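You operate a simulated robot arm through the tools that you are given. There is no shell and no other tool.

The job below is to be done with a simulated robot arm. You get a single attempt, and the scene is never put back.

JOB
Tighten whatever is loose on the maroon trainer, dip its oil and open the fuel tap.
Fine: check fuel cap, radiator cap and oil filter; pull the dipstick out and push it home; leave the engine off; leave the rest alone. Where these are worked on the way, their far stop is far enough and under half their travel is too little: maroon trainer dipstick.

Only the result counts: the job must be done as asked and must still hold three seconds after the hand-in. Knocking over, shifting, dropping, spilling or breaking anything else fails it. A push-on lid holds only when it is set on centred and level and pressed home; a screw cap is set on level and turned clockwise until tight.

ROBOT AND FRAMES
A 7-joint arm with a two-finger parallel gripper, fixed in place. Base frame: the origin is at the foot of the arm, x ahead of it, y to its left, z up. Readings come in m, rad, newtons and seconds.
With the tool pointing down near the work surface it reaches from about 0.42 to 0.9 m from the base axis. Its first joint turns from -2.496 to 2.496 rad. Payload 3 kg.
Tool frame: the origin (TCP) lies between the finger pads and is the grasp point; the fingertips stand 0.03 m ahead of it; z points along the fingers, y is the line along which they close. The gripper opens to 0.094 m. The fingers are 0.028 m wide and 0.01 m thick; the gripper's body (0.05 by 0.096 m) begins 0.055 m behind the TCP.
Orientation is that of the tool frame in the base frame, as a unit quaternion [w, x, y, z]. With the fingers straight down and closing along the base's y, the tool's x points along the base's -x, its y along +y and its z along -z.

CONTROLS
- The arm moves only by the tool drive_tool. Its argument "plan" is a list of rows, each a list of 7 numbers: the shift along the base's x, y, z in cm, then the turn, a rotation vector about the base's x, y, z in rad, then the opening in per cent of the stroke, from 0 (shut) to 100 (fully open). In form: [[tx, ty, tz, ax, ay, az, hand], ...]. A call has 1 to 20 rows; each row is the pose to reach, as a shift and turn from the pose commanded when the call began. A row lasts 0.2 s, in which the tool goes at most 0.05 m and 0.15 rad; a call with a longer step from one row to the next is refused whole, and so is a gripper value outside its range. A pose out of reach is approached as far as the arm can. The call stops where the force on the tool passes 60 N (or 10 N more than at its start, if that is more) or the arm is blocked; 0.2 s more then pass. The fingers move at their own pace (about 0.072 m/s each) and stop on an object; they squeeze with about 24 N. The grip force told is the motor's: it shows also when the fingers shut on nothing. Time passes only in rows, and 0.2 s behind the last, so rows that repeat a pose let the fingers close. It gives the time, the measured TCP pose, the force on the tool (base axes), the opening and the grip force at its end, in the units of the frame above (readings bear some noise), with the torque about the TCP (base axes, N m) and any sound that the robot's microphone picked up.
- Cameras (640 x 400 px; columns grow to the right, rows downward): "scene" is fixed at [0.0481, 0.6494, 1.5788]; the picture's right is [-0.23, -0.97, 0.00], its down [-0.71, 0.16, -0.69] and it looks along [0.67, -0.16, -0.72] (base axes); focal length 268 px, centre (320, 200). "wrist" rides on the gripper at [0.076, 0.014, -0.102] in the tool frame; the picture's right is [-0.18, 0.98, 0.00], its down [-0.75, -0.14, -0.64] and it looks along [-0.63, -0.12, 0.77] (tool axes); focal length 243 px, centre (320, 200).
- get_image(camera): a new picture of that camera. No time passes.
- point_at(camera, pixels): for up to 12 pixels [column, row] of the newest picture of that camera ("zoom" is the newest enlarged one), the place [x, y, z] in the base frame of the surface seen there, good to about 0.002 m. No time passes.
- inspect(camera, box): a new picture of the part [left, top, right, bottom] of that camera's present view, enlarged. No time passes.
- finish_job(): hands the job in; it is judged then, once.

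Leave the gripper open and the arm clear of the work at the hand-in unless told otherwise.

The tools are called after ">>>" by a JSON object that holds its "api" and its "payload". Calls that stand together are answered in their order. drive_tool: Moves the arm, as the interface text tells. Its arguments: {"type":"object","properties":{"plan":{"type":"array"}},"required":["plan"]} The other tools are called the same way: get_image (camera) takes a picture; point_at (camera, pixels) gives the place of the surface under pixels of a picture; inspect (camera, box) takes an enlarged picture of a part of a camera's view; finish_job () hands the job in.

At the start:

```text
clock: 0.0
position: [0.459, 0.303, 1.2791]
tcp_rot: [0.0, 0.0, 1.0, 0.0]
ft_force: [0.9, 0.5, -0.4]
moment: [0.0, 0.0, 0.0]
gripper_width: 0.0939
gripper_force: 0.0
```

scene: 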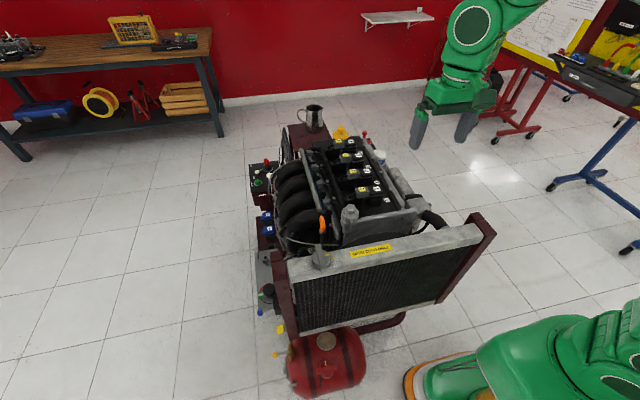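
wrist: 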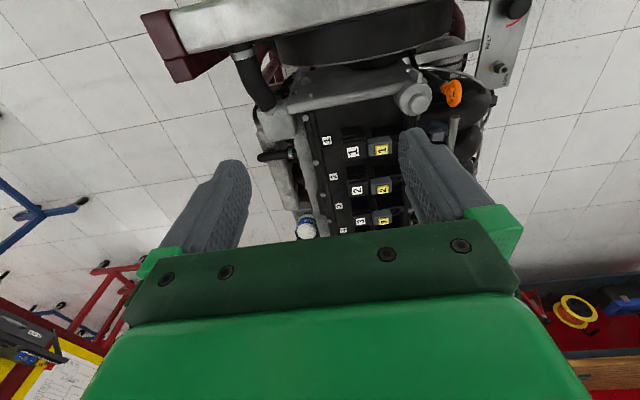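

I see a maroon engine trainer in the middle, with a radiator facing the arm and a red tank below it. I'll enlarge several parts of the scene view to identify the caps, dipstick, filter and fuel tap.

>>> {"api": "inspect", "payload": {"camera": "scene", "box": [240, 90, 500, 250]}}

>>> {"api": "inspect", "payload": {"camera": "scene", "box": [230, 240, 440, 400]}}

>>> {"api": "inspect", "payload": {"camera": "wrist", "box": [240, 0, 560, 240]}}

```text
2.46 times, centred on (370, 170) of scene
```

zoom: 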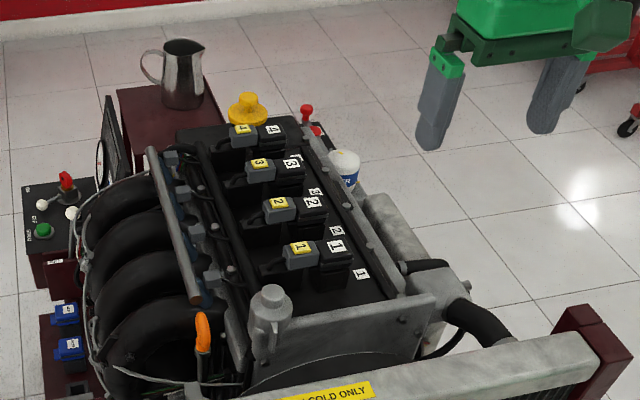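

```text
2.50 times, centred on (335, 320) of scene
```

zoom: 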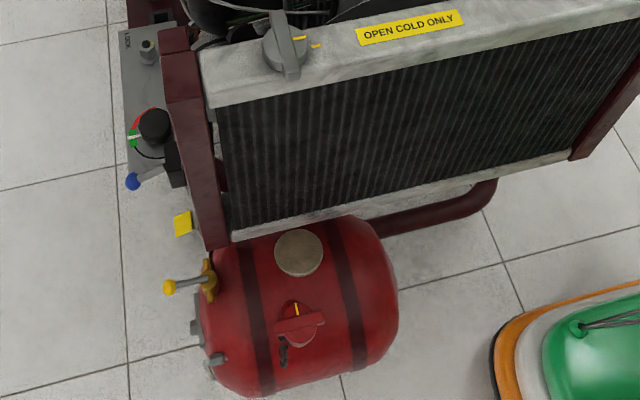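

```text
1.67 times, centred on (400, 120) of wrist
```

zoom: 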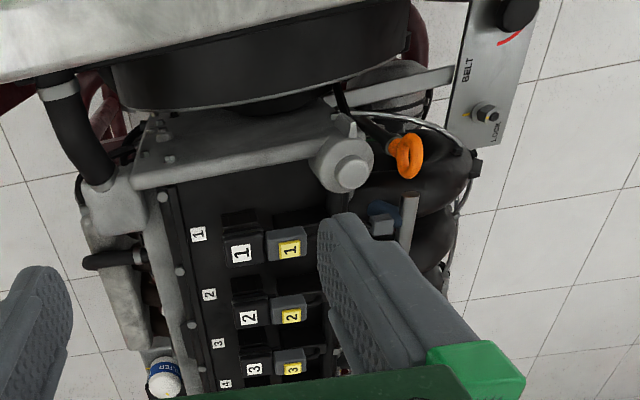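

The zoom shows an orange dipstick loop, a white/blue oil filter, a yellow filler cap, a winged radiator cap, a red fuel cap with a yellow mark and a brass tap with a yellow-tipped lever. I'll enlarge each.

>>> {"api": "inspect", "payload": {"camera": "scene", "box": [290, 235, 360, 280]}}

>>> {"api": "point_at", "payload": {"camera": "zoom", "pixels": [[290, 230], [320, 200], [250, 200], [320, 260], [350, 150], [280, 120], [400, 230], [450, 250]]}}

>>> {"api": "inspect", "payload": {"camera": "scene", "box": [320, 345, 370, 390]}}

>>> {"api": "inspect", "payload": {"camera": "scene", "box": [260, 305, 330, 385]}}

>>> {"api": "inspect", "payload": {"camera": "scene", "box": [355, 135, 405, 180]}}

>>> {"api": "inspect", "payload": {"camera": "scene", "box": [295, 200, 365, 250]}}

```text
8.89 times, centred on (325, 258) of scene
```

zoom: 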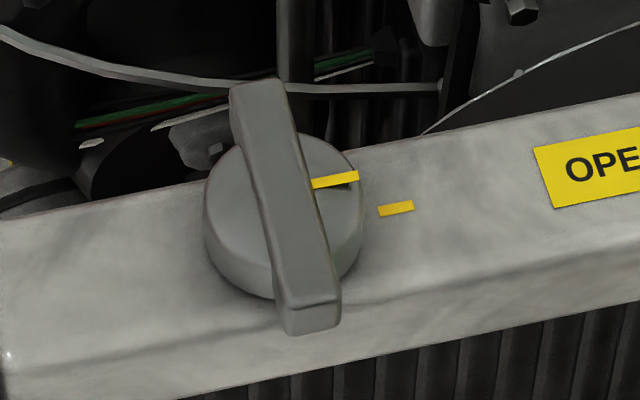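

```text
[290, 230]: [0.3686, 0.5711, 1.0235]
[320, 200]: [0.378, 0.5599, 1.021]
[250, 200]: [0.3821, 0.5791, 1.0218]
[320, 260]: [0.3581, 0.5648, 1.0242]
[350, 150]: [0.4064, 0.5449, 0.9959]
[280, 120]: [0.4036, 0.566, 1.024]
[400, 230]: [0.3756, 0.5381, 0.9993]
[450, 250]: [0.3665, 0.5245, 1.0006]
```

```text
8.89 times, centred on (345, 368) of scene
```

zoom: 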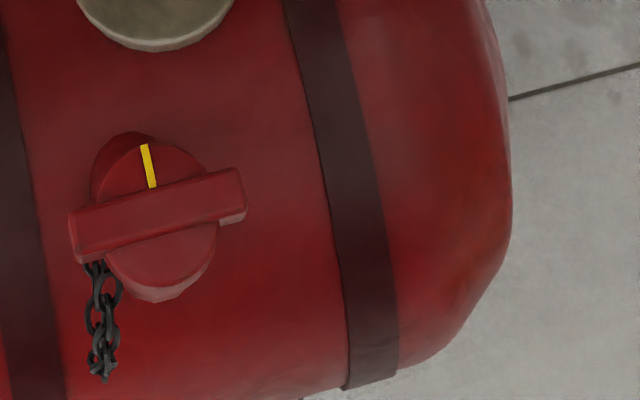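

```text
5.00 times, centred on (295, 345) of scene
```

zoom: 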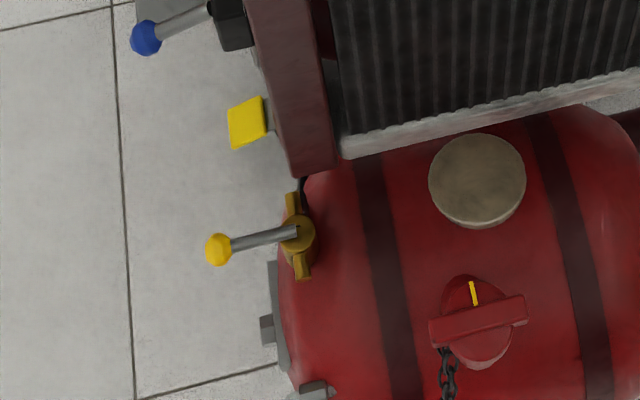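

```text
8.89 times, centred on (380, 158) of scene
```

zoom: 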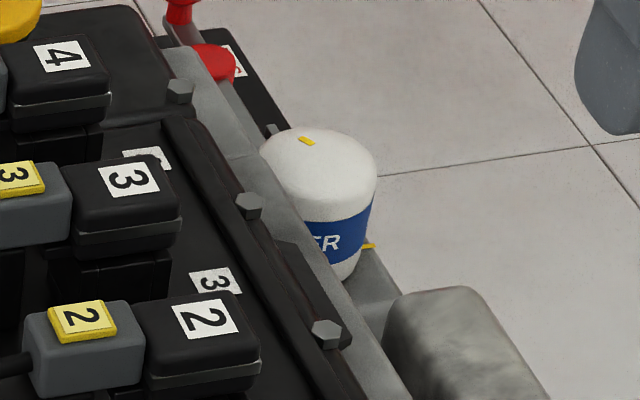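

```text
8.00 times, centred on (330, 225) of scene
```

zoom: 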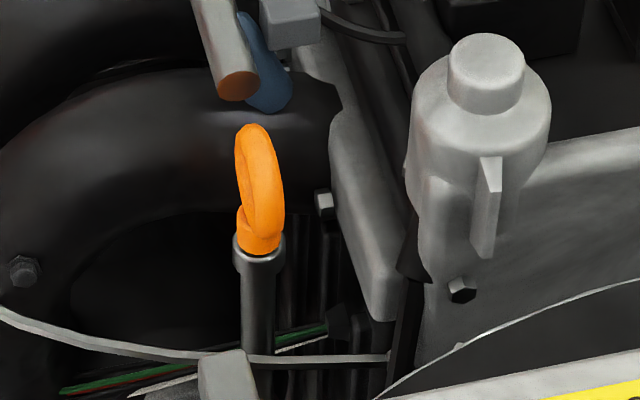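

Each of the three fittings seems to carry a yellow index mark with a reference mark beside it. I'll measure points on them, starting with the radiator cap and fuel cap.

>>> {"api": "inspect", "payload": {"camera": "scene", "box": [305, 240, 345, 275]}}

>>> {"api": "point_at", "payload": {"camera": "scene", "pixels": [[321, 258], [330, 257], [334, 259], [327, 250], [312, 259], [321, 268], [298, 258], [370, 260], [462, 232], [290, 268]]}}

>>> {"api": "point_at", "payload": {"camera": "zoom", "pixels": [[150, 60], [170, 350], [270, 330], [320, 200], [340, 230], [380, 180], [500, 160], [420, 60]]}}

```text
11.43 times, centred on (325, 258) of scene
```

zoom: 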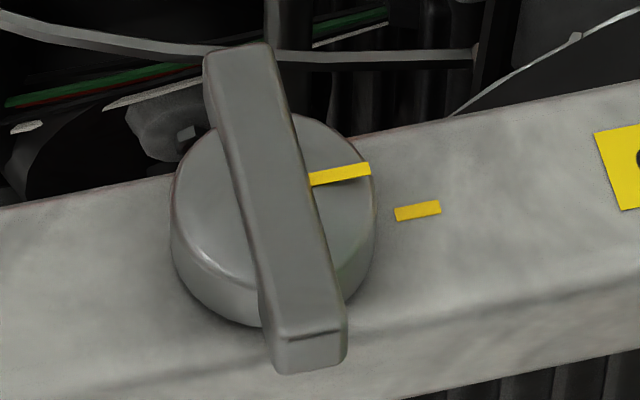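

```text
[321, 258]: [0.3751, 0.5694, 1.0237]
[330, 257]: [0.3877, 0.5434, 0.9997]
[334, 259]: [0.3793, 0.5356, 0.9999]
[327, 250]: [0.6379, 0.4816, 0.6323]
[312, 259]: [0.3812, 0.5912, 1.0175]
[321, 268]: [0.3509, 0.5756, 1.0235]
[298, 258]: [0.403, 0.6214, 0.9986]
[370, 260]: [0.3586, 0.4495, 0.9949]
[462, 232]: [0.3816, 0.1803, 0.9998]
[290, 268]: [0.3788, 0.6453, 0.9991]
```

```text
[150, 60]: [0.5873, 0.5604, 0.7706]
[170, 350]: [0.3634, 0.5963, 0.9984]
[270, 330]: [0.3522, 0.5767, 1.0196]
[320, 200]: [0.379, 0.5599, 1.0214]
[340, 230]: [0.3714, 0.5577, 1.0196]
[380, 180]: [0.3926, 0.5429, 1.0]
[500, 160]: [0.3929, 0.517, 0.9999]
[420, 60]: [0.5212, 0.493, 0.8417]
```

I'll measure the wing ends and both yellow marks on the radiator cap in the current zoom.

>>> {"api": "point_at", "payload": {"camera": "zoom", "pixels": [[212, 55], [262, 52], [272, 335], [338, 325], [272, 195], [320, 178], [362, 168], [402, 214], [436, 206], [185, 200], [330, 140], [220, 270]]}}

>>> {"api": "inspect", "payload": {"camera": "scene", "box": [320, 350, 360, 385]}}

>>> {"api": "point_at", "payload": {"camera": "zoom", "pixels": [[80, 275], [60, 200], [330, 175], [335, 235], [195, 225], [190, 90], [200, 150], [175, 90], [185, 340], [110, 130], [270, 150], [120, 120]]}}

```text
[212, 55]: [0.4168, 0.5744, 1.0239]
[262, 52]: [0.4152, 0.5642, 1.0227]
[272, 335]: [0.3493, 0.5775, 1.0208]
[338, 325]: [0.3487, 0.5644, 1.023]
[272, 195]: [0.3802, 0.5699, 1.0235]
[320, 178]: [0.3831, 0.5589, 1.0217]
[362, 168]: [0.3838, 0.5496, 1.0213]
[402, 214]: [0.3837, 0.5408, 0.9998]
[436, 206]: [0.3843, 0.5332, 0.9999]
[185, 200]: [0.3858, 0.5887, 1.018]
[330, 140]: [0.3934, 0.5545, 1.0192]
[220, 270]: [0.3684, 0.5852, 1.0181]
```

```text
11.43 times, centred on (340, 368) of scene
```

zoom: 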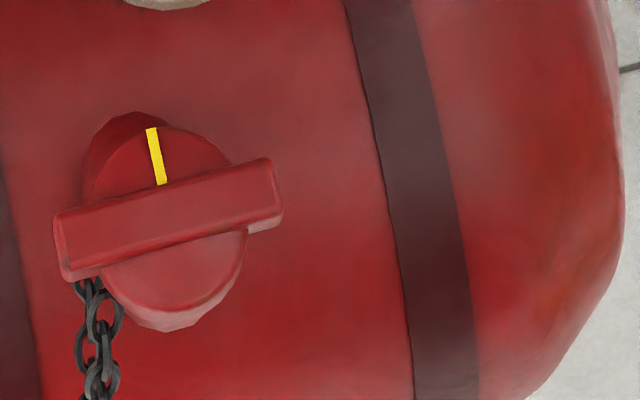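

```text
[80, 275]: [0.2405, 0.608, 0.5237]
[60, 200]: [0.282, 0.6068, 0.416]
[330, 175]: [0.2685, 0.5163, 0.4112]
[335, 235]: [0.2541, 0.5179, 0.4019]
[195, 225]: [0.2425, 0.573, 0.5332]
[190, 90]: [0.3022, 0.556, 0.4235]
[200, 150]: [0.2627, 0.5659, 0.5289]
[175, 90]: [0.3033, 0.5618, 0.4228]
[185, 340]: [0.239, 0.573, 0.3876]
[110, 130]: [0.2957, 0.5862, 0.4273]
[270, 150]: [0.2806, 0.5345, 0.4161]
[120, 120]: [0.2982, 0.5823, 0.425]
```

The radiator cap centre is about (0.383, 0.570). Its mark at x 0.3838 lines up with the reference mark at x 0.384, so it looks tight. Next I'll measure the fuel cap mark, tap lever, oil filter and dipstick.

>>> {"api": "point_at", "payload": {"camera": "zoom", "pixels": [[152, 133], [161, 180], [65, 225], [270, 165], [75, 262], [277, 205], [170, 290], [165, 145], [215, 170], [220, 260], [120, 270], [240, 245]]}}

>>> {"api": "inspect", "payload": {"camera": "scene", "box": [365, 143, 400, 173]}}

>>> {"api": "point_at", "payload": {"camera": "zoom", "pixels": [[275, 162], [300, 200], [250, 180], [380, 180], [410, 240], [300, 250], [330, 300], [420, 370], [390, 350], [340, 230], [330, 170], [215, 175]]}}

>>> {"api": "inspect", "payload": {"camera": "scene", "box": [305, 208, 345, 243]}}

>>> {"api": "point_at", "payload": {"camera": "zoom", "pixels": [[175, 90], [205, 120], [160, 150], [190, 230], [165, 240], [175, 290], [180, 350], [175, 200], [225, 80], [185, 55], [290, 180], [420, 110]]}}

>>> {"api": "inspect", "payload": {"camera": "scene", "box": [265, 335, 330, 385]}}

>>> {"api": "point_at", "payload": {"camera": "zoom", "pixels": [[120, 130], [170, 125], [230, 110], [295, 100], [320, 95], [295, 30], [330, 180], [250, 180], [240, 250], [210, 250], [290, 400], [330, 130]]}}

```text
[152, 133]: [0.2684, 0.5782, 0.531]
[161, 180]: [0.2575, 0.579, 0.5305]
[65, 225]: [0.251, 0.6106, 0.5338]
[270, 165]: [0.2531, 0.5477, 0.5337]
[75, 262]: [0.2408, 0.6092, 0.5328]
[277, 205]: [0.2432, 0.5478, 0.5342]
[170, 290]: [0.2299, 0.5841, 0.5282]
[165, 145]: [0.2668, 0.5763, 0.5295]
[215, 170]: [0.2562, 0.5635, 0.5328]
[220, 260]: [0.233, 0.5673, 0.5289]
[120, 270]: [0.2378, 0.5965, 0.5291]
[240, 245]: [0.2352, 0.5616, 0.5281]
```

```text
13.33 times, centred on (382, 158) of scene
```

zoom: 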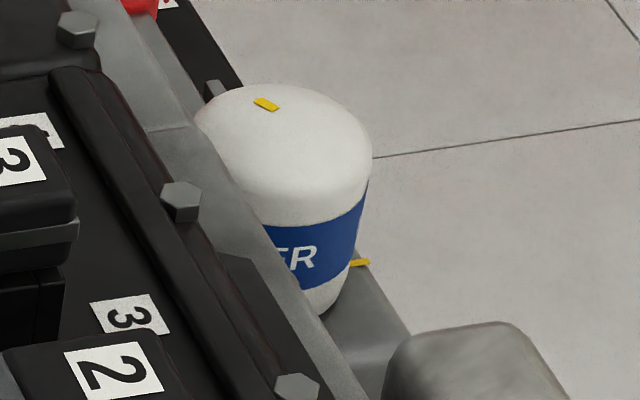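

```text
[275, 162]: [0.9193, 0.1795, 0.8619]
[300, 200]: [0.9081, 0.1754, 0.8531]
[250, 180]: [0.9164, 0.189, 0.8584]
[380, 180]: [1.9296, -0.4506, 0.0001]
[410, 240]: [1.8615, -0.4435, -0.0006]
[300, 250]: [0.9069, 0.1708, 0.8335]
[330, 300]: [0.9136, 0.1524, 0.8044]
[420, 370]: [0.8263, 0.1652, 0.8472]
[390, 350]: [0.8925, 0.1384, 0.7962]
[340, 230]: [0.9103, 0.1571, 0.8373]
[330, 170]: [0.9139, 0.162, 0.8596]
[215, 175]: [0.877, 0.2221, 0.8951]
```

```text
11.43 times, centred on (325, 226) of scene
```

zoom: 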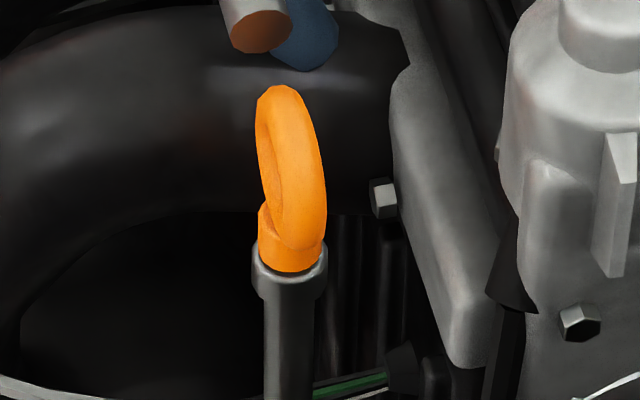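

```text
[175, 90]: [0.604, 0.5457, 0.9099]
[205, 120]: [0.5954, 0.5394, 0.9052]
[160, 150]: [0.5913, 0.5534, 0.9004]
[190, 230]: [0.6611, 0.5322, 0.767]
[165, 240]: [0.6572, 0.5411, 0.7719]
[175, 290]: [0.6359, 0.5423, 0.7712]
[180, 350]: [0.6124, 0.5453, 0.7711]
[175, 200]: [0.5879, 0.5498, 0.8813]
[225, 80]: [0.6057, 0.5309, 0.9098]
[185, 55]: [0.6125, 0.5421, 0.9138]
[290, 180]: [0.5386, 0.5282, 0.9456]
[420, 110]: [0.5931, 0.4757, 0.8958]
```

```text
8.00 times, centred on (298, 360) of scene
```

zoom: 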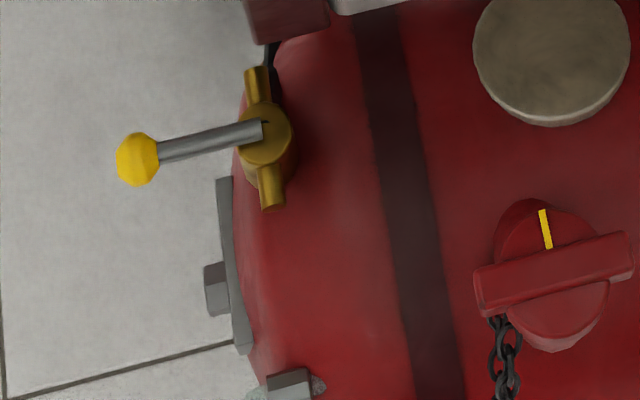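

```text
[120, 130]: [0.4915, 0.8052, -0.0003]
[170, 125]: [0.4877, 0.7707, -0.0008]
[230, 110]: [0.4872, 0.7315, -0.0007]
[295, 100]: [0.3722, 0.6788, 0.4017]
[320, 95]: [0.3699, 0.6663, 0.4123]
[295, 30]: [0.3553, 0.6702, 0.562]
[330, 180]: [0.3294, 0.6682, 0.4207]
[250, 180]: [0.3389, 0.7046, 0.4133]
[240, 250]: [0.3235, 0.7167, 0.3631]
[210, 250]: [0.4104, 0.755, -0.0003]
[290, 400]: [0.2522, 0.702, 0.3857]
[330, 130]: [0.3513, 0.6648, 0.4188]
```

The fuel cap centre is near (0.247, 0.579) with its mark pointing along +x. Its reference is hidden in this view. I'll measure the tap lever in this zoom and the filter's marks in another.

>>> {"api": "point_at", "payload": {"camera": "zoom", "pixels": [[135, 150], [145, 170], [175, 148], [200, 140], [225, 136], [250, 130], [262, 130], [280, 130], [265, 155], [257, 85], [270, 190], [300, 150]]}}

>>> {"api": "inspect", "payload": {"camera": "scene", "box": [371, 145, 395, 167]}}

>>> {"api": "point_at", "payload": {"camera": "zoom", "pixels": [[225, 95], [245, 105], [385, 330], [395, 335], [250, 160], [120, 150], [380, 190], [250, 240], [300, 80], [200, 80], [150, 110], [360, 130]]}}

```text
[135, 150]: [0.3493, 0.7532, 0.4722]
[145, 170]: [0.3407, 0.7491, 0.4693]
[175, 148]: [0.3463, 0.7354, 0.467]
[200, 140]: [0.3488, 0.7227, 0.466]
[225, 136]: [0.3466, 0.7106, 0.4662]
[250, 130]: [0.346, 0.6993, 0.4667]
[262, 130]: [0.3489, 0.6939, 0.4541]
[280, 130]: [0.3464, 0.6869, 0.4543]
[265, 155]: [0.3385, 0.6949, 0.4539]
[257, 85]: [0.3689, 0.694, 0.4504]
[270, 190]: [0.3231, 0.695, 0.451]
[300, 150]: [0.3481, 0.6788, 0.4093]
```

```text
16.00 times, centred on (383, 156) of scene
```

zoom: 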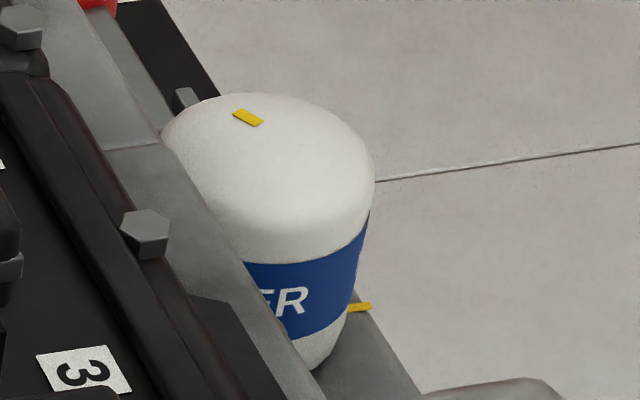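

```text
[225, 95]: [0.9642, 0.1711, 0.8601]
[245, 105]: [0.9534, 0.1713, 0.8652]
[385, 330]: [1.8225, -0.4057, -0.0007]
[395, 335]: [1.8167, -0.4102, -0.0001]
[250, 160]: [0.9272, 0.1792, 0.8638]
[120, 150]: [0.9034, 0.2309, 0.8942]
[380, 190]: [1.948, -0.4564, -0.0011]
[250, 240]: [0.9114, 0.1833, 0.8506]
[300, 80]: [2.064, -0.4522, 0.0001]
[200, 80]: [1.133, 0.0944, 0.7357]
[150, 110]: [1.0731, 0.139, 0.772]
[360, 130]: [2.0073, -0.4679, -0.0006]
```

The filter sits near (0.93, 0.16) with its top at about z 0.865. I'll measure its outline, both marks and the radius more closely.

>>> {"api": "point_at", "payload": {"camera": "zoom", "pixels": [[237, 112], [259, 123], [364, 307], [354, 308], [170, 130], [370, 170], [275, 160], [300, 225], [340, 270], [230, 210], [320, 340], [310, 110]]}}

```text
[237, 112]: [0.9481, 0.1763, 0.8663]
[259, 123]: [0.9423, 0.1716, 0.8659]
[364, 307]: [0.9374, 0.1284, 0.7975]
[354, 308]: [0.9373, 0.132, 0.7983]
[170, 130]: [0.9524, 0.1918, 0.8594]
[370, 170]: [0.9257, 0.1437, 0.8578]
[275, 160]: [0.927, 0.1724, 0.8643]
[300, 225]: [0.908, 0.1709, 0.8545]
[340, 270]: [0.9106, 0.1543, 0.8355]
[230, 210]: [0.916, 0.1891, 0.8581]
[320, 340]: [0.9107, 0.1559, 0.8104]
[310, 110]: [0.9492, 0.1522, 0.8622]
```

The radiator cap looks aligned. The filter mark points at about +40° while its reference is at -90°, so the filter is loose. The fuel cap's reference can't be seen from the scene camera. I'll swing the arm at safe height towards the fuel tank and yaw +90° so the wrist camera looks along +y.

>>> {"api": "drive_tool", "payload": {"plan": [[-3, 1.5, 0, 0, 0, 0.14, 100], [-6, 3, 0, 0, 0, 0.28, 100], [-9, 4.5, 0, 0, 0, 0.42, 100], [-12, 6, 0, 0, 0, 0.56, 100], [-15, 7.5, 0, 0, 0, 0.7, 100], [-17, 9, 0, 0, 0, 0.84, 100], [-19, 10, 0, 0, 0, 0.98, 100], [-21, 11.5, 0, 0, 0, 1.12, 100], [-22.7, 13.2, 0, 0, 0, 1.26, 100], [-22.7, 13.2, -4, 0, 0, 1.4, 100], [-22.7, 13.2, -8, 0, 0, 1.54, 100], [-22.7, 13.2, -12, 0, 0, 1.57, 100]]}}

>>> {"api": "get_image", "payload": {"camera": "wrist"}}

>>> {"api": "get_image", "payload": {"camera": "scene"}}

```text
clock: 2.6
position: [0.2337, 0.4377, 1.1624]
tcp_rot: [-0.014, -0.699, 0.713, 0.05]
ft_force: [0.8, 0.4, 0.5]
moment: [0.0, 0.0, 0.0]
gripper_width: 0.0938
gripper_force: 0.1
```

```text
taken
```

wrist: 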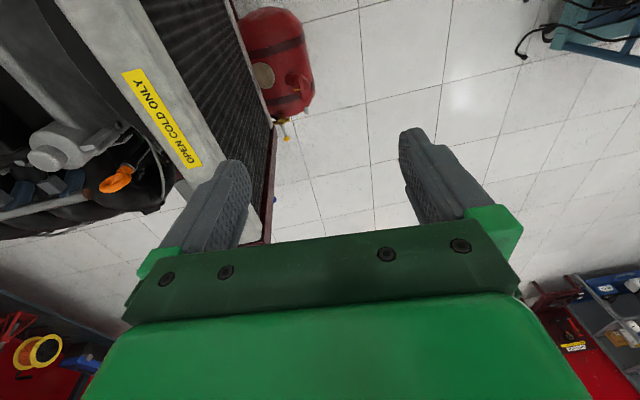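

```text
taken
```

scene: 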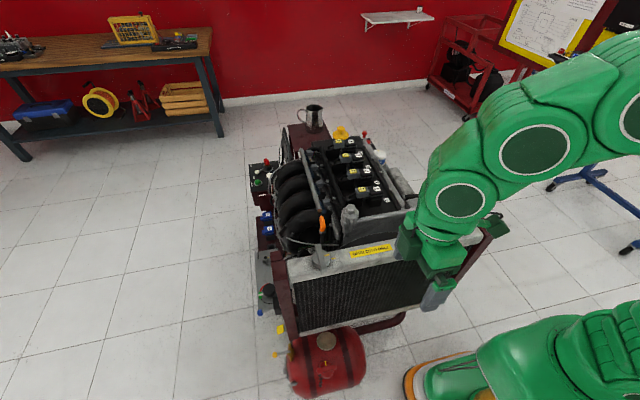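

The wrist camera now sees the red tank at around (280, 70). I'll enlarge it and also check that the arm is settled.

>>> {"api": "inspect", "payload": {"camera": "wrist", "box": [235, 0, 335, 150]}}

>>> {"api": "inspect", "payload": {"camera": "wrist", "box": [260, 60, 320, 110]}}

>>> {"api": "inspect", "payload": {"camera": "wrist", "box": [0, 100, 220, 230]}}

```text
2.67 times, centred on (285, 75) of wrist
```

zoom: 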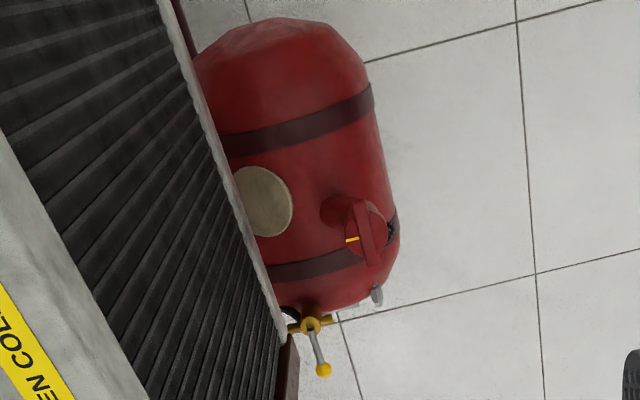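

```text
8.00 times, centred on (290, 85) of wrist
```

zoom: 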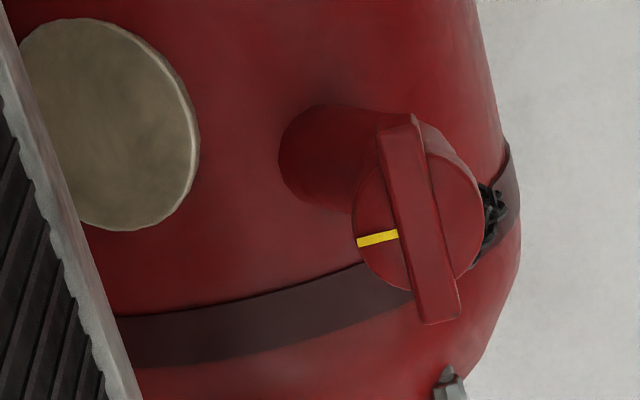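

```text
2.91 times, centred on (110, 165) of wrist
```

zoom: 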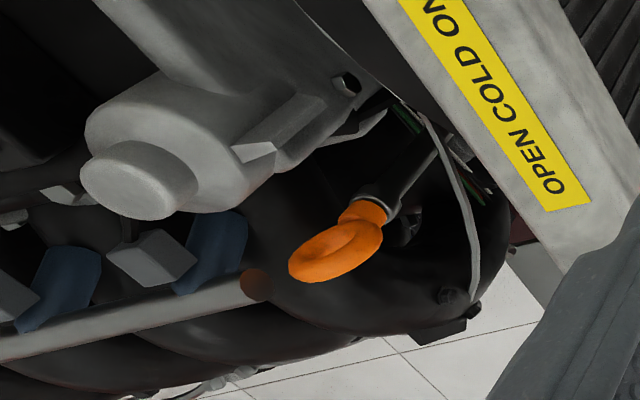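

No reference mark is visible on the -y side of the fuel neck. I'll lower straight down in front of the radiator for a closer view; TCP x is 0.232 and the radiator front is at about 0.345.

>>> {"api": "drive_tool", "payload": {"plan": [[0, 0, 0, 0, 0, 0, 100], [0, 0, -4.5, 0, 0, 0, 100], [0, 0, -9, 0, 0, 0, 100], [0, 0, -13.5, 0, 0, 0, 100], [0, 0, -18, 0, 0, 0, 100], [0, 0, -22.5, 0, 0, 0, 100], [0, 0, -27, 0, 0, 0, 100], [0, 0, -31.5, 0, 0, 0, 100], [0, 0, -36, 0, 0, 0, 100], [0, 0, -36, 0, 0, 0, 100]]}}

>>> {"api": "get_image", "payload": {"camera": "wrist"}}

>>> {"api": "get_image", "payload": {"camera": "scene"}}

```text
clock: 4.8
position: [0.2319, 0.4336, 0.7959]
tcp_rot: [-0.001, -0.707, 0.708, 0.0]
ft_force: [0.0, -0.2, 0.2]
moment: [-0.01, -0.03, 0.05]
gripper_width: 0.0937
gripper_force: 0.1
```

```text
taken
```

wrist: 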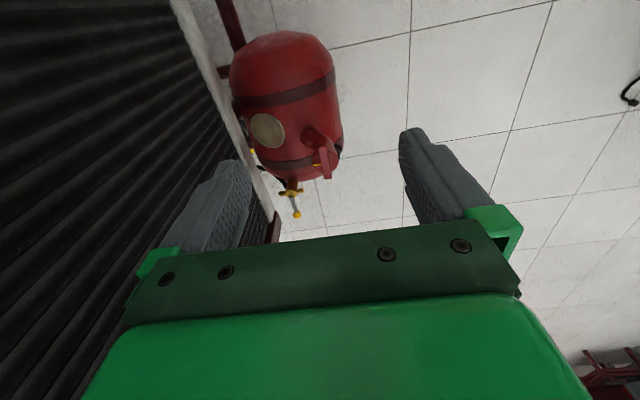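

```text
taken
```

scene: 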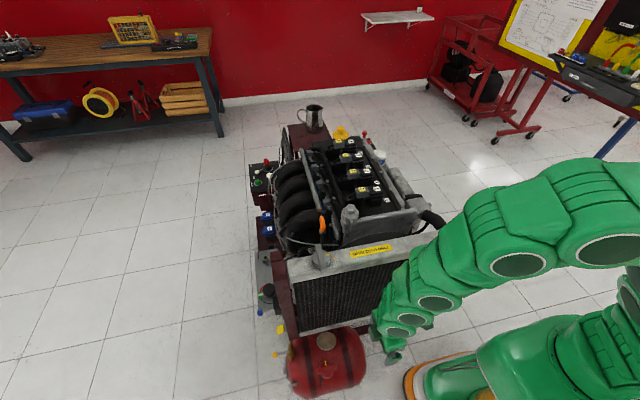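

>>> {"api": "inspect", "payload": {"camera": "wrist", "box": [220, 25, 360, 225]}}

>>> {"api": "inspect", "payload": {"camera": "wrist", "box": [290, 115, 350, 185]}}

>>> {"api": "inspect", "payload": {"camera": "wrist", "box": [230, 140, 320, 225]}}

```text
2.00 times, centred on (290, 125) of wrist
```

zoom: 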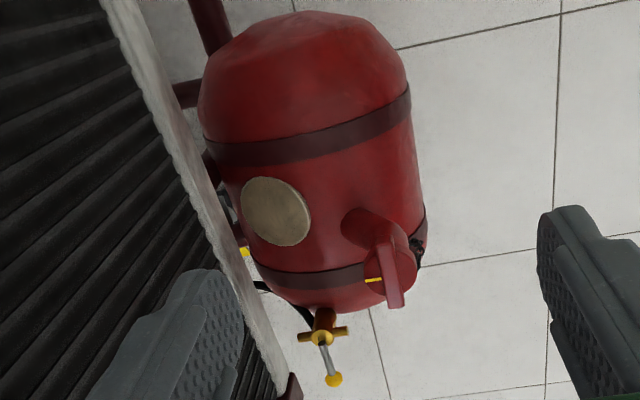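

```text
5.71 times, centred on (320, 150) of wrist
```

zoom: 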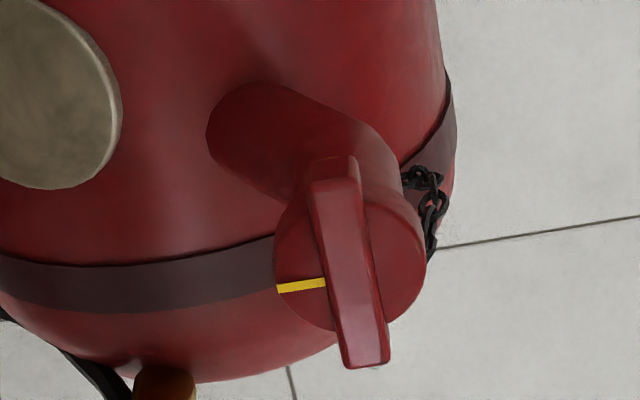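

```text
4.71 times, centred on (275, 182) of wrist
```

zoom: 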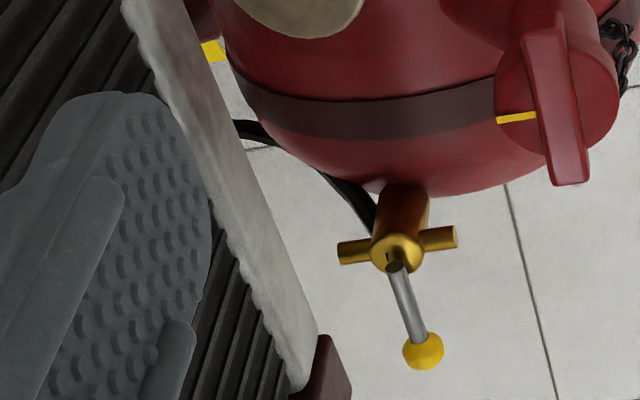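

The tap has a brass body with stubs along x and a lever pointing +y, crosswise to them. I see no fuel cap reference from the -y side. I'll move to the +y/-x side of the cap, yawing by -2.35 rad and staying above z 0.7, so the camera looks back towards the hidden side.

>>> {"api": "drive_tool", "payload": {"plan": [[-1, 1.5, 0, 0, 0, -0.14, 100], [-2, 3, 0, 0, 0, -0.28, 100], [-3, 5, 0, 0, 0, -0.42, 100], [-4, 7, 0, 0, 0, -0.56, 100], [-5, 9, 0, 0, 0, -0.7, 100], [-5.4, 11, 0, 0, 0, -0.84, 100], [-5.4, 13, 0, 0, 0, -0.98, 100], [-5.4, 15, 0, 0, 0, -1.12, 100], [-5.4, 17, 0, 0, 0, -1.26, 100], [-5.4, 19, 0, 0, 0, -1.4, 100], [-5.4, 21, 0, 0, 0, -1.54, 100], [-5.4, 23, 0, 0, 0, -1.68, 100], [-5.4, 25, 0, 0, 0, -1.82, 100], [-5.4, 26.7, 0, 0, 0, -1.96, 100], [-5.4, 26.7, -2, 0, 0, -2.1, 100], [-5.4, 26.7, -4, 0, 0, -2.24, 100], [-5.4, 26.7, -6, 0, 0, -2.35, 100], [-5.4, 26.7, -6, 0, 0, -2.35, 100]]}}

>>> {"api": "get_image", "payload": {"camera": "wrist"}}

>>> {"api": "get_image", "payload": {"camera": "scene"}}

```text
clock: 8.6
position: [0.1784, 0.7012, 0.7384]
tcp_rot: [0.0, 0.381, 0.925, 0.001]
ft_force: [0.7, 0.1, 0.8]
moment: [0.0, -0.05, 0.01]
gripper_width: 0.0937
gripper_force: 0.1
```

```text
taken
```

wrist: 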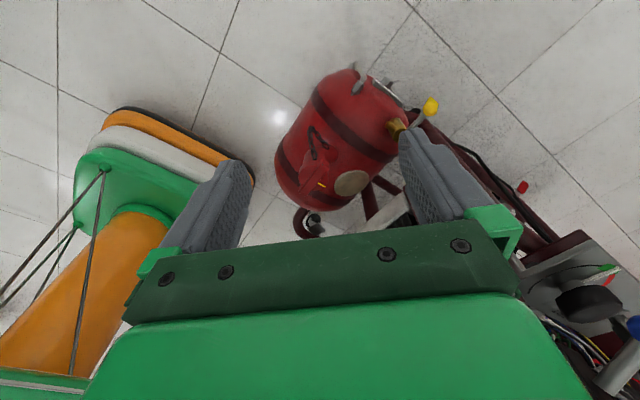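

```text
taken
```

scene: 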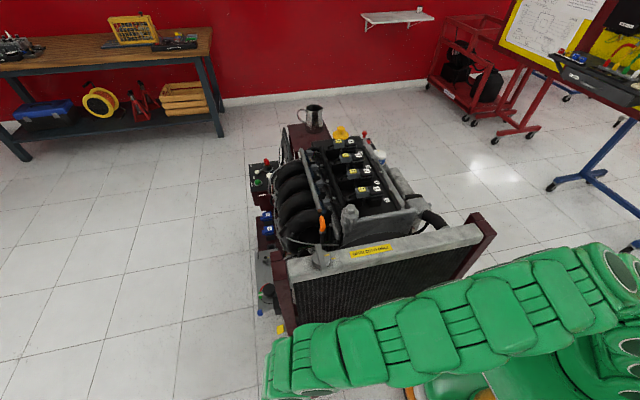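

The pose was reached well. The cap is at about (318, 170) in the wrist view, so I'll enlarge it and the tap.

>>> {"api": "inspect", "payload": {"camera": "wrist", "box": [270, 110, 390, 210]}}

>>> {"api": "inspect", "payload": {"camera": "wrist", "box": [295, 150, 345, 200]}}

>>> {"api": "inspect", "payload": {"camera": "wrist", "box": [360, 70, 460, 150]}}

```text
4.00 times, centred on (330, 160) of wrist
```

zoom: 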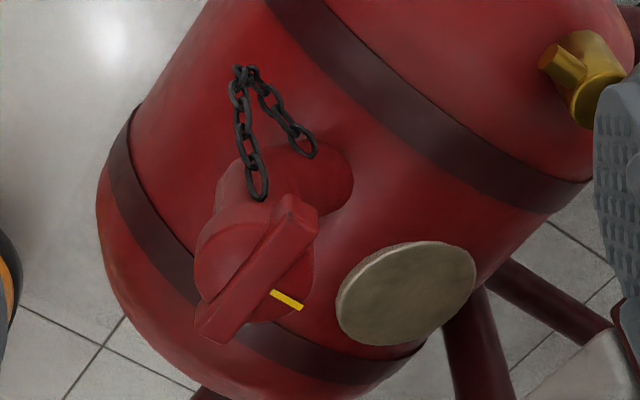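

```text
8.00 times, centred on (320, 175) of wrist
```

zoom: 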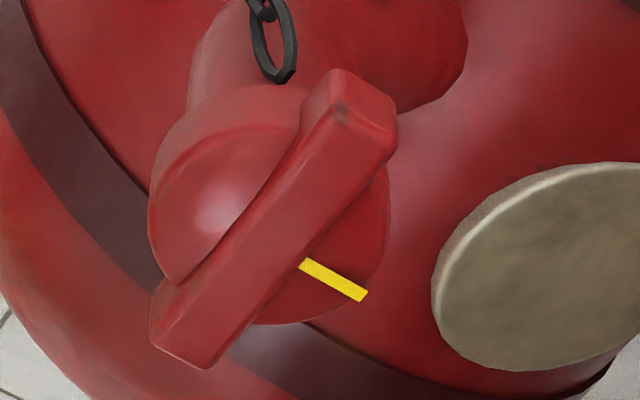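

```text
5.00 times, centred on (410, 110) of wrist
```

zoom: 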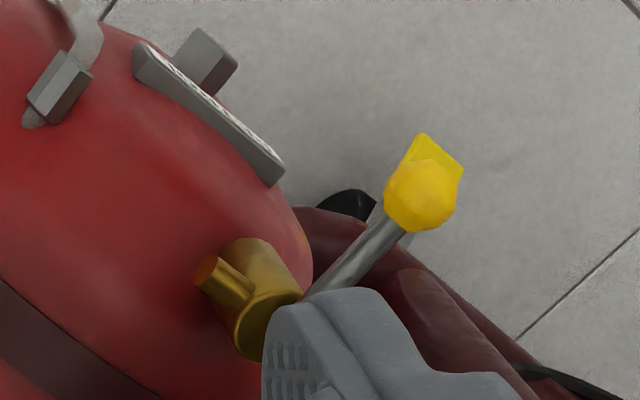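

No reference mark shows on the +y or -x sides either, so I'll judge the fuel cap by feel. Before descending, I'll check the forearm's clearance from the radiator with some point readings, and check the tank-side geometry.

>>> {"api": "point_at", "payload": {"camera": "scene", "pixels": [[300, 345], [350, 325], [400, 310], [450, 300], [520, 270], [570, 255], [300, 330], [288, 335], [285, 360], [420, 345], [480, 330], [600, 300]]}}

>>> {"api": "inspect", "payload": {"camera": "scene", "box": [230, 230, 450, 400]}}

```text
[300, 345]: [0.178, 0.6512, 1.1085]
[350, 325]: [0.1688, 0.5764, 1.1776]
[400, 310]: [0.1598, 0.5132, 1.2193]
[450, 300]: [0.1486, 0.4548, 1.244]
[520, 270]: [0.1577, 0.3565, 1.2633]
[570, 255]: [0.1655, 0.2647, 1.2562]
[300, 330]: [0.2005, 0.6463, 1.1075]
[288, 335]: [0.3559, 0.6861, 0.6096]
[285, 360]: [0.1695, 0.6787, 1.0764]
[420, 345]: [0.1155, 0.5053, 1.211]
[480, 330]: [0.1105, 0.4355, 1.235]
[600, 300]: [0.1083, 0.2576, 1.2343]
```

```text
2.35 times, centred on (340, 315) of scene
```

zoom: 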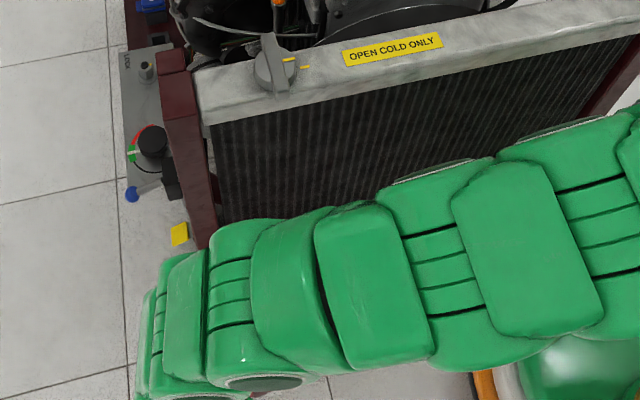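

The forearm runs high (z over 1.07) and well clear at x around 0.17, so descending over the fuel cap is safe. I'll yaw back to +90° so the fingers close along x across the wing, centre over (0.248, 0.579), and stop about 5 cm above it to look.

>>> {"api": "drive_tool", "payload": {"plan": [[0.5, -1, 0, 0, 0, 0.14, 100], [1, -2, 0, 0, 0, 0.28, 100], [1.5, -3, 0, 0, 0, 0.42, 100], [2, -4, 0, 0, 0, 0.56, 100], [2.5, -5, 0, 0, 0, 0.7, 100], [3, -6, 0, 0, 0, 0.84, 100], [3.5, -7, 0, 0, 0, 0.98, 100], [4, -8, 0, 0, 0, 1.12, 100], [4.5, -9, 0, 0, 0, 1.26, 100], [5, -10, 0, 0, 0, 1.4, 100], [5.5, -11, 0, 0, 0, 1.54, 90], [6, -11.5, 0, 0, 0, 1.68, 80], [6.5, -12, 0, 0, 0, 1.82, 70], [7, -12.27, 0, 0, 0, 1.96, 60], [7, -12.27, 0, 0, 0, 2.1, 50], [7, -12.27, 0, 0, 0, 2.24, 40], [7, -12.27, -4, 0, 0, 2.35, 40], [7, -12.27, -8, 0, 0, 2.35, 40], [7, -12.27, -12, 0, 0, 2.35, 40], [7, -12.27, -12, 0, 0, 2.35, 40]]}}

>>> {"api": "get_image", "payload": {"camera": "wrist"}}

>>> {"api": "inspect", "payload": {"camera": "wrist", "box": [240, 60, 440, 200]}}

```text
clock: 12.8
position: [0.2489, 0.5783, 0.6172]
tcp_rot: [0.0, -0.707, 0.707, 0.0]
ft_force: [-0.8, 0.0, 0.3]
moment: [0.05, 0.01, -0.02]
gripper_width: 0.0376
gripper_force: 0.1
```

```text
taken
```

wrist: 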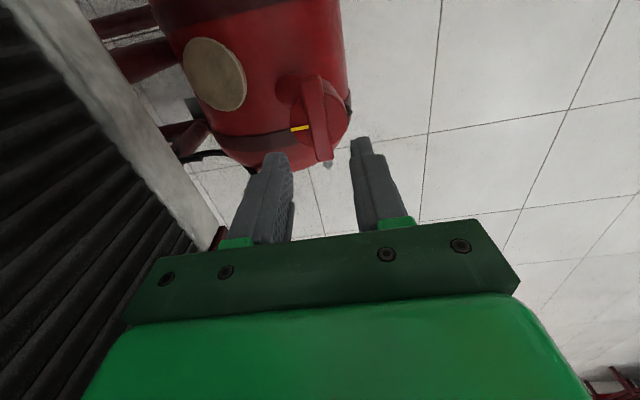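

```text
2.86 times, centred on (340, 130) of wrist
```

zoom: 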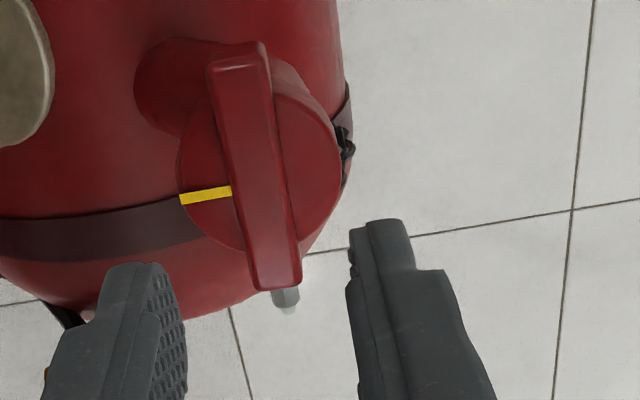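

The fingers sit above the cap. I'll measure the wing's outline from this close view to fix its centre, angle and top height.

>>> {"api": "point_at", "payload": {"camera": "zoom", "pixels": [[213, 65], [262, 55], [255, 275], [296, 270], [240, 170], [185, 200], [228, 192], [210, 160], [315, 140], [310, 210], [200, 130], [220, 230]]}}

>>> {"api": "inspect", "payload": {"camera": "wrist", "box": [275, 65, 365, 175]}}

```text
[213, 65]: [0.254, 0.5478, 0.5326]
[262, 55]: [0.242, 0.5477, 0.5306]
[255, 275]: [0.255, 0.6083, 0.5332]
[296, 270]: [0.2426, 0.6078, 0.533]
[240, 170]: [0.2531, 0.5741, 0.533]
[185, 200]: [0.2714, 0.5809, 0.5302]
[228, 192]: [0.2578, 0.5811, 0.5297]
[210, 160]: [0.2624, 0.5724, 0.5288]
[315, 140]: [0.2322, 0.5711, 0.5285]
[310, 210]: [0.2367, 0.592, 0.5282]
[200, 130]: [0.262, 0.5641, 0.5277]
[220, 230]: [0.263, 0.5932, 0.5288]
```

```text
3.64 times, centred on (320, 120) of wrist
```

zoom: 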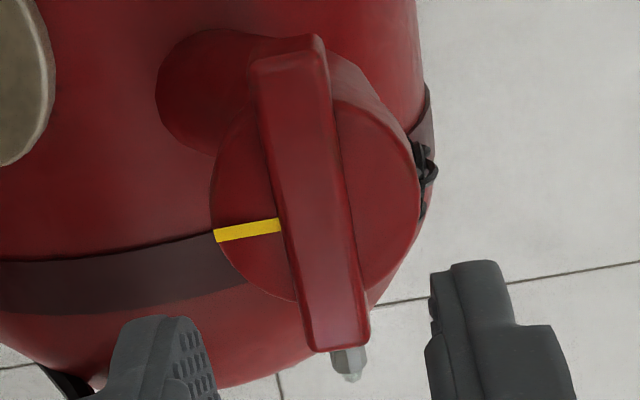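

The wing spans x 0.242–0.2545 and y 0.547–0.610, with its top at 0.533 and the disc at 0.529. I'll descend 5.5 cm so the fingertips reach z of about 0.531 beside the wing, then close gently.

>>> {"api": "drive_tool", "payload": {"plan": [[0, 0, -2.5, 0, 0, 0, 40], [0, 0, -4.5, 0, 0, 0, 40], [0, 0, -5.5, 0, 0, 0, 40], [0, 0, -5.5, 0, 0, 0, 40]]}}

>>> {"api": "inspect", "payload": {"camera": "wrist", "box": [240, 60, 400, 180]}}

```text
clock: 13.8
position: [0.2489, 0.5794, 0.563]
tcp_rot: [0.001, -0.706, 0.708, 0.0]
ft_force: [-0.4, -0.1, -0.4]
moment: [0.0, -0.01, 0.01]
gripper_width: 0.0376
gripper_force: 0.1
```

```text
3.33 times, centred on (320, 120) of wrist
```

zoom: 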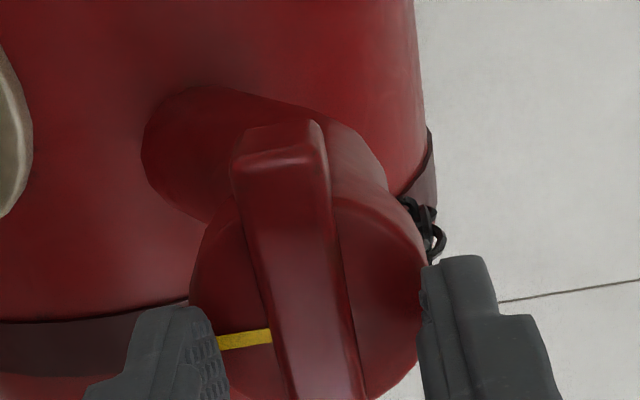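

The TCP reads z 0.563, so the tips are around 0.533. I'll lower another 4 mm in small steps to touch the disc lightly before closing.

>>> {"api": "drive_tool", "payload": {"plan": [[0, 0, -0.2, 0, 0, 0, 40], [0, 0, -0.4, 0, 0, 0, 40], [0, 0, -0.4, 0, 0, 0, 40]]}}

```text
clock: 14.6
position: [0.2476, 0.5793, 0.5595]
tcp_rot: [0.0, -0.707, 0.708, -0.001]
ft_force: [-0.1, 0.0, -0.6]
moment: [0.0, 0.01, 0.01]
gripper_width: 0.0377
gripper_force: 0.0
```

No contact yet, with the tips at about 0.5295 at disc level. I'll close on the wing now.

>>> {"api": "drive_tool", "payload": {"plan": [[0, 0, 0, 0, 0, 0, 20], [0, 0, 0, 0, 0, 0, 0], [0, 0, 0, 0, 0, 0, 0], [0, 0, 0, 0, 0, 0, 0]]}}

>>> {"api": "inspect", "payload": {"camera": "wrist", "box": [240, 60, 400, 180]}}

```text
clock: 15.7
position: [0.25, 0.5799, 0.5604]
tcp_rot: [0.001, -0.706, 0.709, 0.0]
ft_force: [1.2, -5.2, -1.9]
moment: [-0.27, 0.02, 0.04]
gripper_width: 0.0157
gripper_force: 44.8
stopped in row 4: the force on the tool passed its limit at 62 N (the readings are from after the stop); the commanded pose is now the measured one
```

```text
3.33 times, centred on (320, 120) of wrist
```

zoom: 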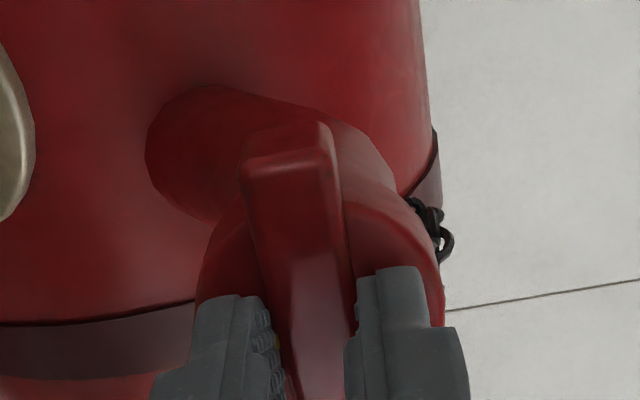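

The fingers have gripped the wing at 15.7 mm opening. Now I'll try turning clockwise (negative about z) in small steps and watch the torque and actual rotation.

>>> {"api": "drive_tool", "payload": {"plan": [[0, 0, 0, 0, 0, -0.03, 0], [0, 0, 0, 0, 0, -0.06, 0], [0, 0, 0, 0, 0, -0.09, 0], [0, 0, 0, 0, 0, -0.12, 0], [0, 0, 0, 0, 0, -0.12, 0]]}}

>>> {"api": "inspect", "payload": {"camera": "wrist", "box": [240, 60, 400, 180]}}

```text
clock: 16.9
position: [0.2492, 0.5806, 0.5595]
tcp_rot: [0.002, -0.662, 0.75, 0.001]
ft_force: [-0.8, -7.1, 2.2]
moment: [0.5, -0.04, -0.05]
gripper_width: 0.0159
gripper_force: 45.1
```

```text
3.33 times, centred on (320, 120) of wrist
```

zoom: 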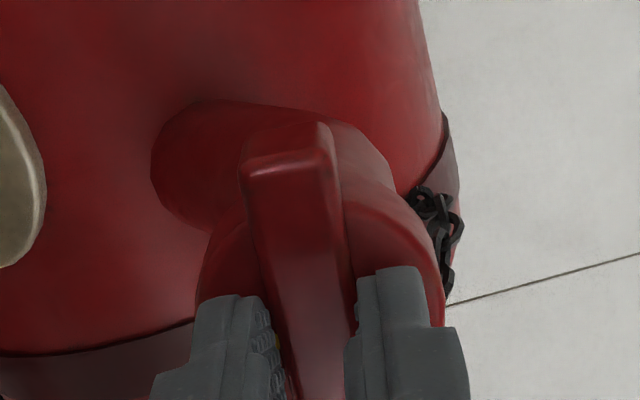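

The cap followed the tool freely: yaw changed by -0.12 rad with almost no torque. So the fuel cap is loose, and I'll keep turning clockwise in steps.

>>> {"api": "drive_tool", "payload": {"plan": [[0, 0, 0, 0, 0, -0.08, 0], [0, 0, 0, 0, 0, -0.16, 0], [0, 0, 0, 0, 0, -0.24, 0], [0, 0, 0, 0, 0, -0.32, 0], [0, 0, 0, 0, 0, -0.4, 0], [0, 0, 0, 0, 0, -0.48, 0], [0, 0, 0, 0, 0, -0.48, 0]]}}

>>> {"api": "inspect", "payload": {"camera": "wrist", "box": [240, 60, 400, 180]}}

```text
clock: 18.5
position: [0.2495, 0.5813, 0.5607]
tcp_rot: [0.002, -0.465, 0.885, 0.0]
ft_force: [-6.7, -6.5, 22.4]
moment: [-0.59, 0.55, -0.02]
gripper_width: 0.0157
gripper_force: 45.2
```

```text
3.33 times, centred on (320, 120) of wrist
```

zoom: 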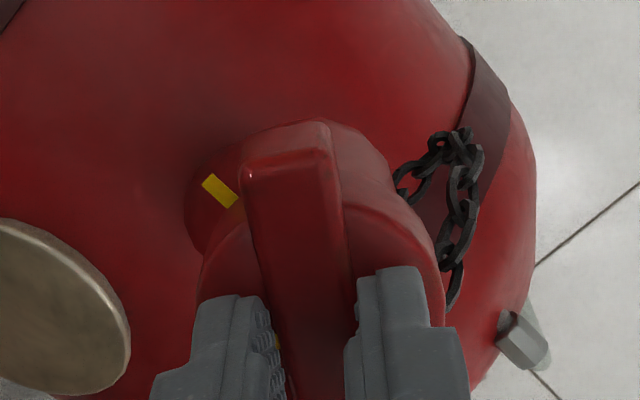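

A yellow reference mark has come into view on the neck at zoom (220, 190). I'll measure where it is relative to the cap's axis.

>>> {"api": "point_at", "payload": {"camera": "zoom", "pixels": [[210, 182], [220, 192], [232, 202], [285, 165], [250, 160], [330, 150], [300, 260], [215, 240], [275, 345], [400, 240], [300, 130]]}}

```text
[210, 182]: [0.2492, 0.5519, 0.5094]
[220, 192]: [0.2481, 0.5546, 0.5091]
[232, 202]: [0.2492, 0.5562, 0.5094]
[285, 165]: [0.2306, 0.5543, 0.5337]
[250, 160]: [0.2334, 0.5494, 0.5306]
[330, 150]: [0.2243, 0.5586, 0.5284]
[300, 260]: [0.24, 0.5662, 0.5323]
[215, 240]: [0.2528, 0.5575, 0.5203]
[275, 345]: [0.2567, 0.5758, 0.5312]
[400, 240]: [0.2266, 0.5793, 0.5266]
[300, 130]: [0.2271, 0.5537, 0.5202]
```

The reference is at (0.249, 0.554), straight towards -y from the cap axis. The cap mark started at +x, so about 90° is needed in total; roughly 34° is done. There is 22 N of vertical load, so I'll relax the grip briefly to free it before continuing.

>>> {"api": "drive_tool", "payload": {"plan": [[0, 0, 0, 0, 0, 0, 25], [0, 0, 0, 0, 0, 0, 30], [0, 0, 0, 0, 0, 0, 30]]}}

>>> {"api": "inspect", "payload": {"camera": "wrist", "box": [240, 60, 400, 180]}}

```text
clock: 19.3
position: [0.2495, 0.5793, 0.5595]
tcp_rot: [0.003, -0.466, 0.885, 0.0]
ft_force: [0.7, 0.2, 0.7]
moment: [-0.02, -0.03, 0.01]
gripper_width: 0.028
gripper_force: 0.1
```

```text
3.33 times, centred on (320, 120) of wrist
```

zoom: 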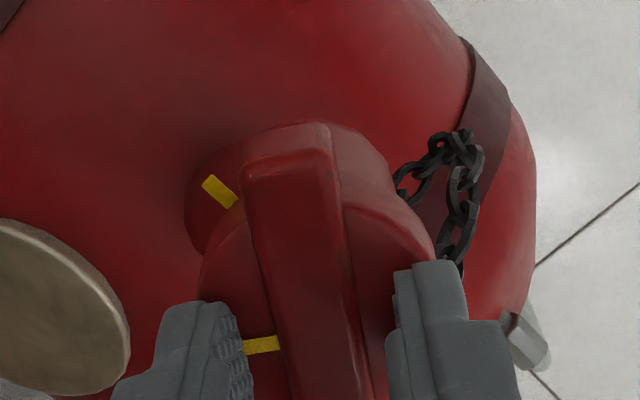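

The load vanished, the cap stayed put, and the wing is still centred between the fingers. I'll check the wing's present height and centre.

>>> {"api": "point_at", "payload": {"camera": "zoom", "pixels": [[290, 200], [300, 260], [310, 330], [255, 175], [320, 170], [280, 345], [262, 345], [245, 343], [345, 340], [380, 250], [240, 280]]}}

```text
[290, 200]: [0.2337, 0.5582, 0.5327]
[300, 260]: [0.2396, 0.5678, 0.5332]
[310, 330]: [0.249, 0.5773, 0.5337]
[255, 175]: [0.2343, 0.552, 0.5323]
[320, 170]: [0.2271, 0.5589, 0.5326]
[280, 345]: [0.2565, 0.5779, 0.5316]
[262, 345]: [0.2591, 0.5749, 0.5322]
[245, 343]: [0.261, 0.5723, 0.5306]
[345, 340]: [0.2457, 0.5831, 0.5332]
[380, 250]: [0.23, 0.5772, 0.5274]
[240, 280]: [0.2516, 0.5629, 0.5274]
```

The cap height is unchanged at 0.533. I'll regrip and turn another 0.5 rad clockwise.

>>> {"api": "drive_tool", "payload": {"plan": [[0, 0, 0, 0, 0, 0, 15], [0, 0, 0, 0, 0, 0, 0], [0, 0, 0, 0, 0, 0, 0], [0, 0, 0, 0, 0, -0.08, 0], [0, 0, 0, 0, 0, -0.16, 0], [0, 0, 0, 0, 0, -0.24, 0], [0, 0, 0, 0, 0, -0.32, 0], [0, 0, 0, 0, 0, -0.4, 0], [0, 0, 0, 0, 0, -0.48, 0], [0, 0, 0, 0, 0, -0.48, 0]]}}

>>> {"api": "inspect", "payload": {"camera": "wrist", "box": [240, 60, 400, 180]}}

```text
clock: 21.5
position: [0.251, 0.5801, 0.5602]
tcp_rot: [0.002, -0.241, 0.97, 0.0]
ft_force: [10.8, 10.1, 9.8]
moment: [0.17, 0.08, 0.04]
gripper_width: 0.0158
gripper_force: 45.1
```

```text
3.33 times, centred on (320, 120) of wrist
```

zoom: 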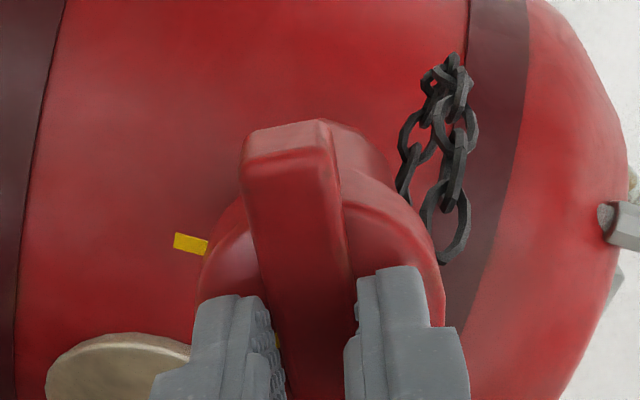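

Yaw is now 0.487 rad, about 62° done, with negligible torque. The reference mark is nearing the index. I'll turn a further 0.42 rad and then feel for the stop.

>>> {"api": "drive_tool", "payload": {"plan": [[0, 0, 0, 0, 0, -0.07, 0], [0, 0, 0, 0, 0, -0.14, 0], [0, 0, 0, 0, 0, -0.21, 0], [0, 0, 0, 0, 0, -0.28, 0], [0, 0, 0, 0, 0, -0.35, 0], [0, 0, 0, 0, 0, -0.42, 0], [0, 0, 0, 0, 0, -0.42, 0]]}}

>>> {"api": "inspect", "payload": {"camera": "wrist", "box": [240, 60, 400, 180]}}

```text
clock: 23.1
position: [0.2505, 0.5803, 0.5594]
tcp_rot: [0.002, -0.034, 0.999, 0.0]
ft_force: [12.2, 16.4, 8.5]
moment: [0.47, 0.17, -0.07]
gripper_width: 0.0156
gripper_force: 45.4
```

```text
3.33 times, centred on (320, 120) of wrist
```

zoom: 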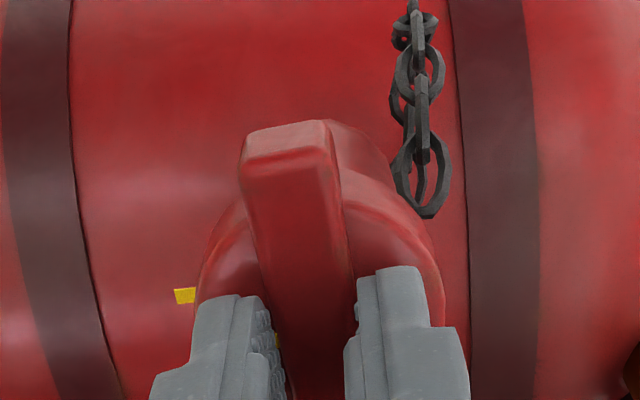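

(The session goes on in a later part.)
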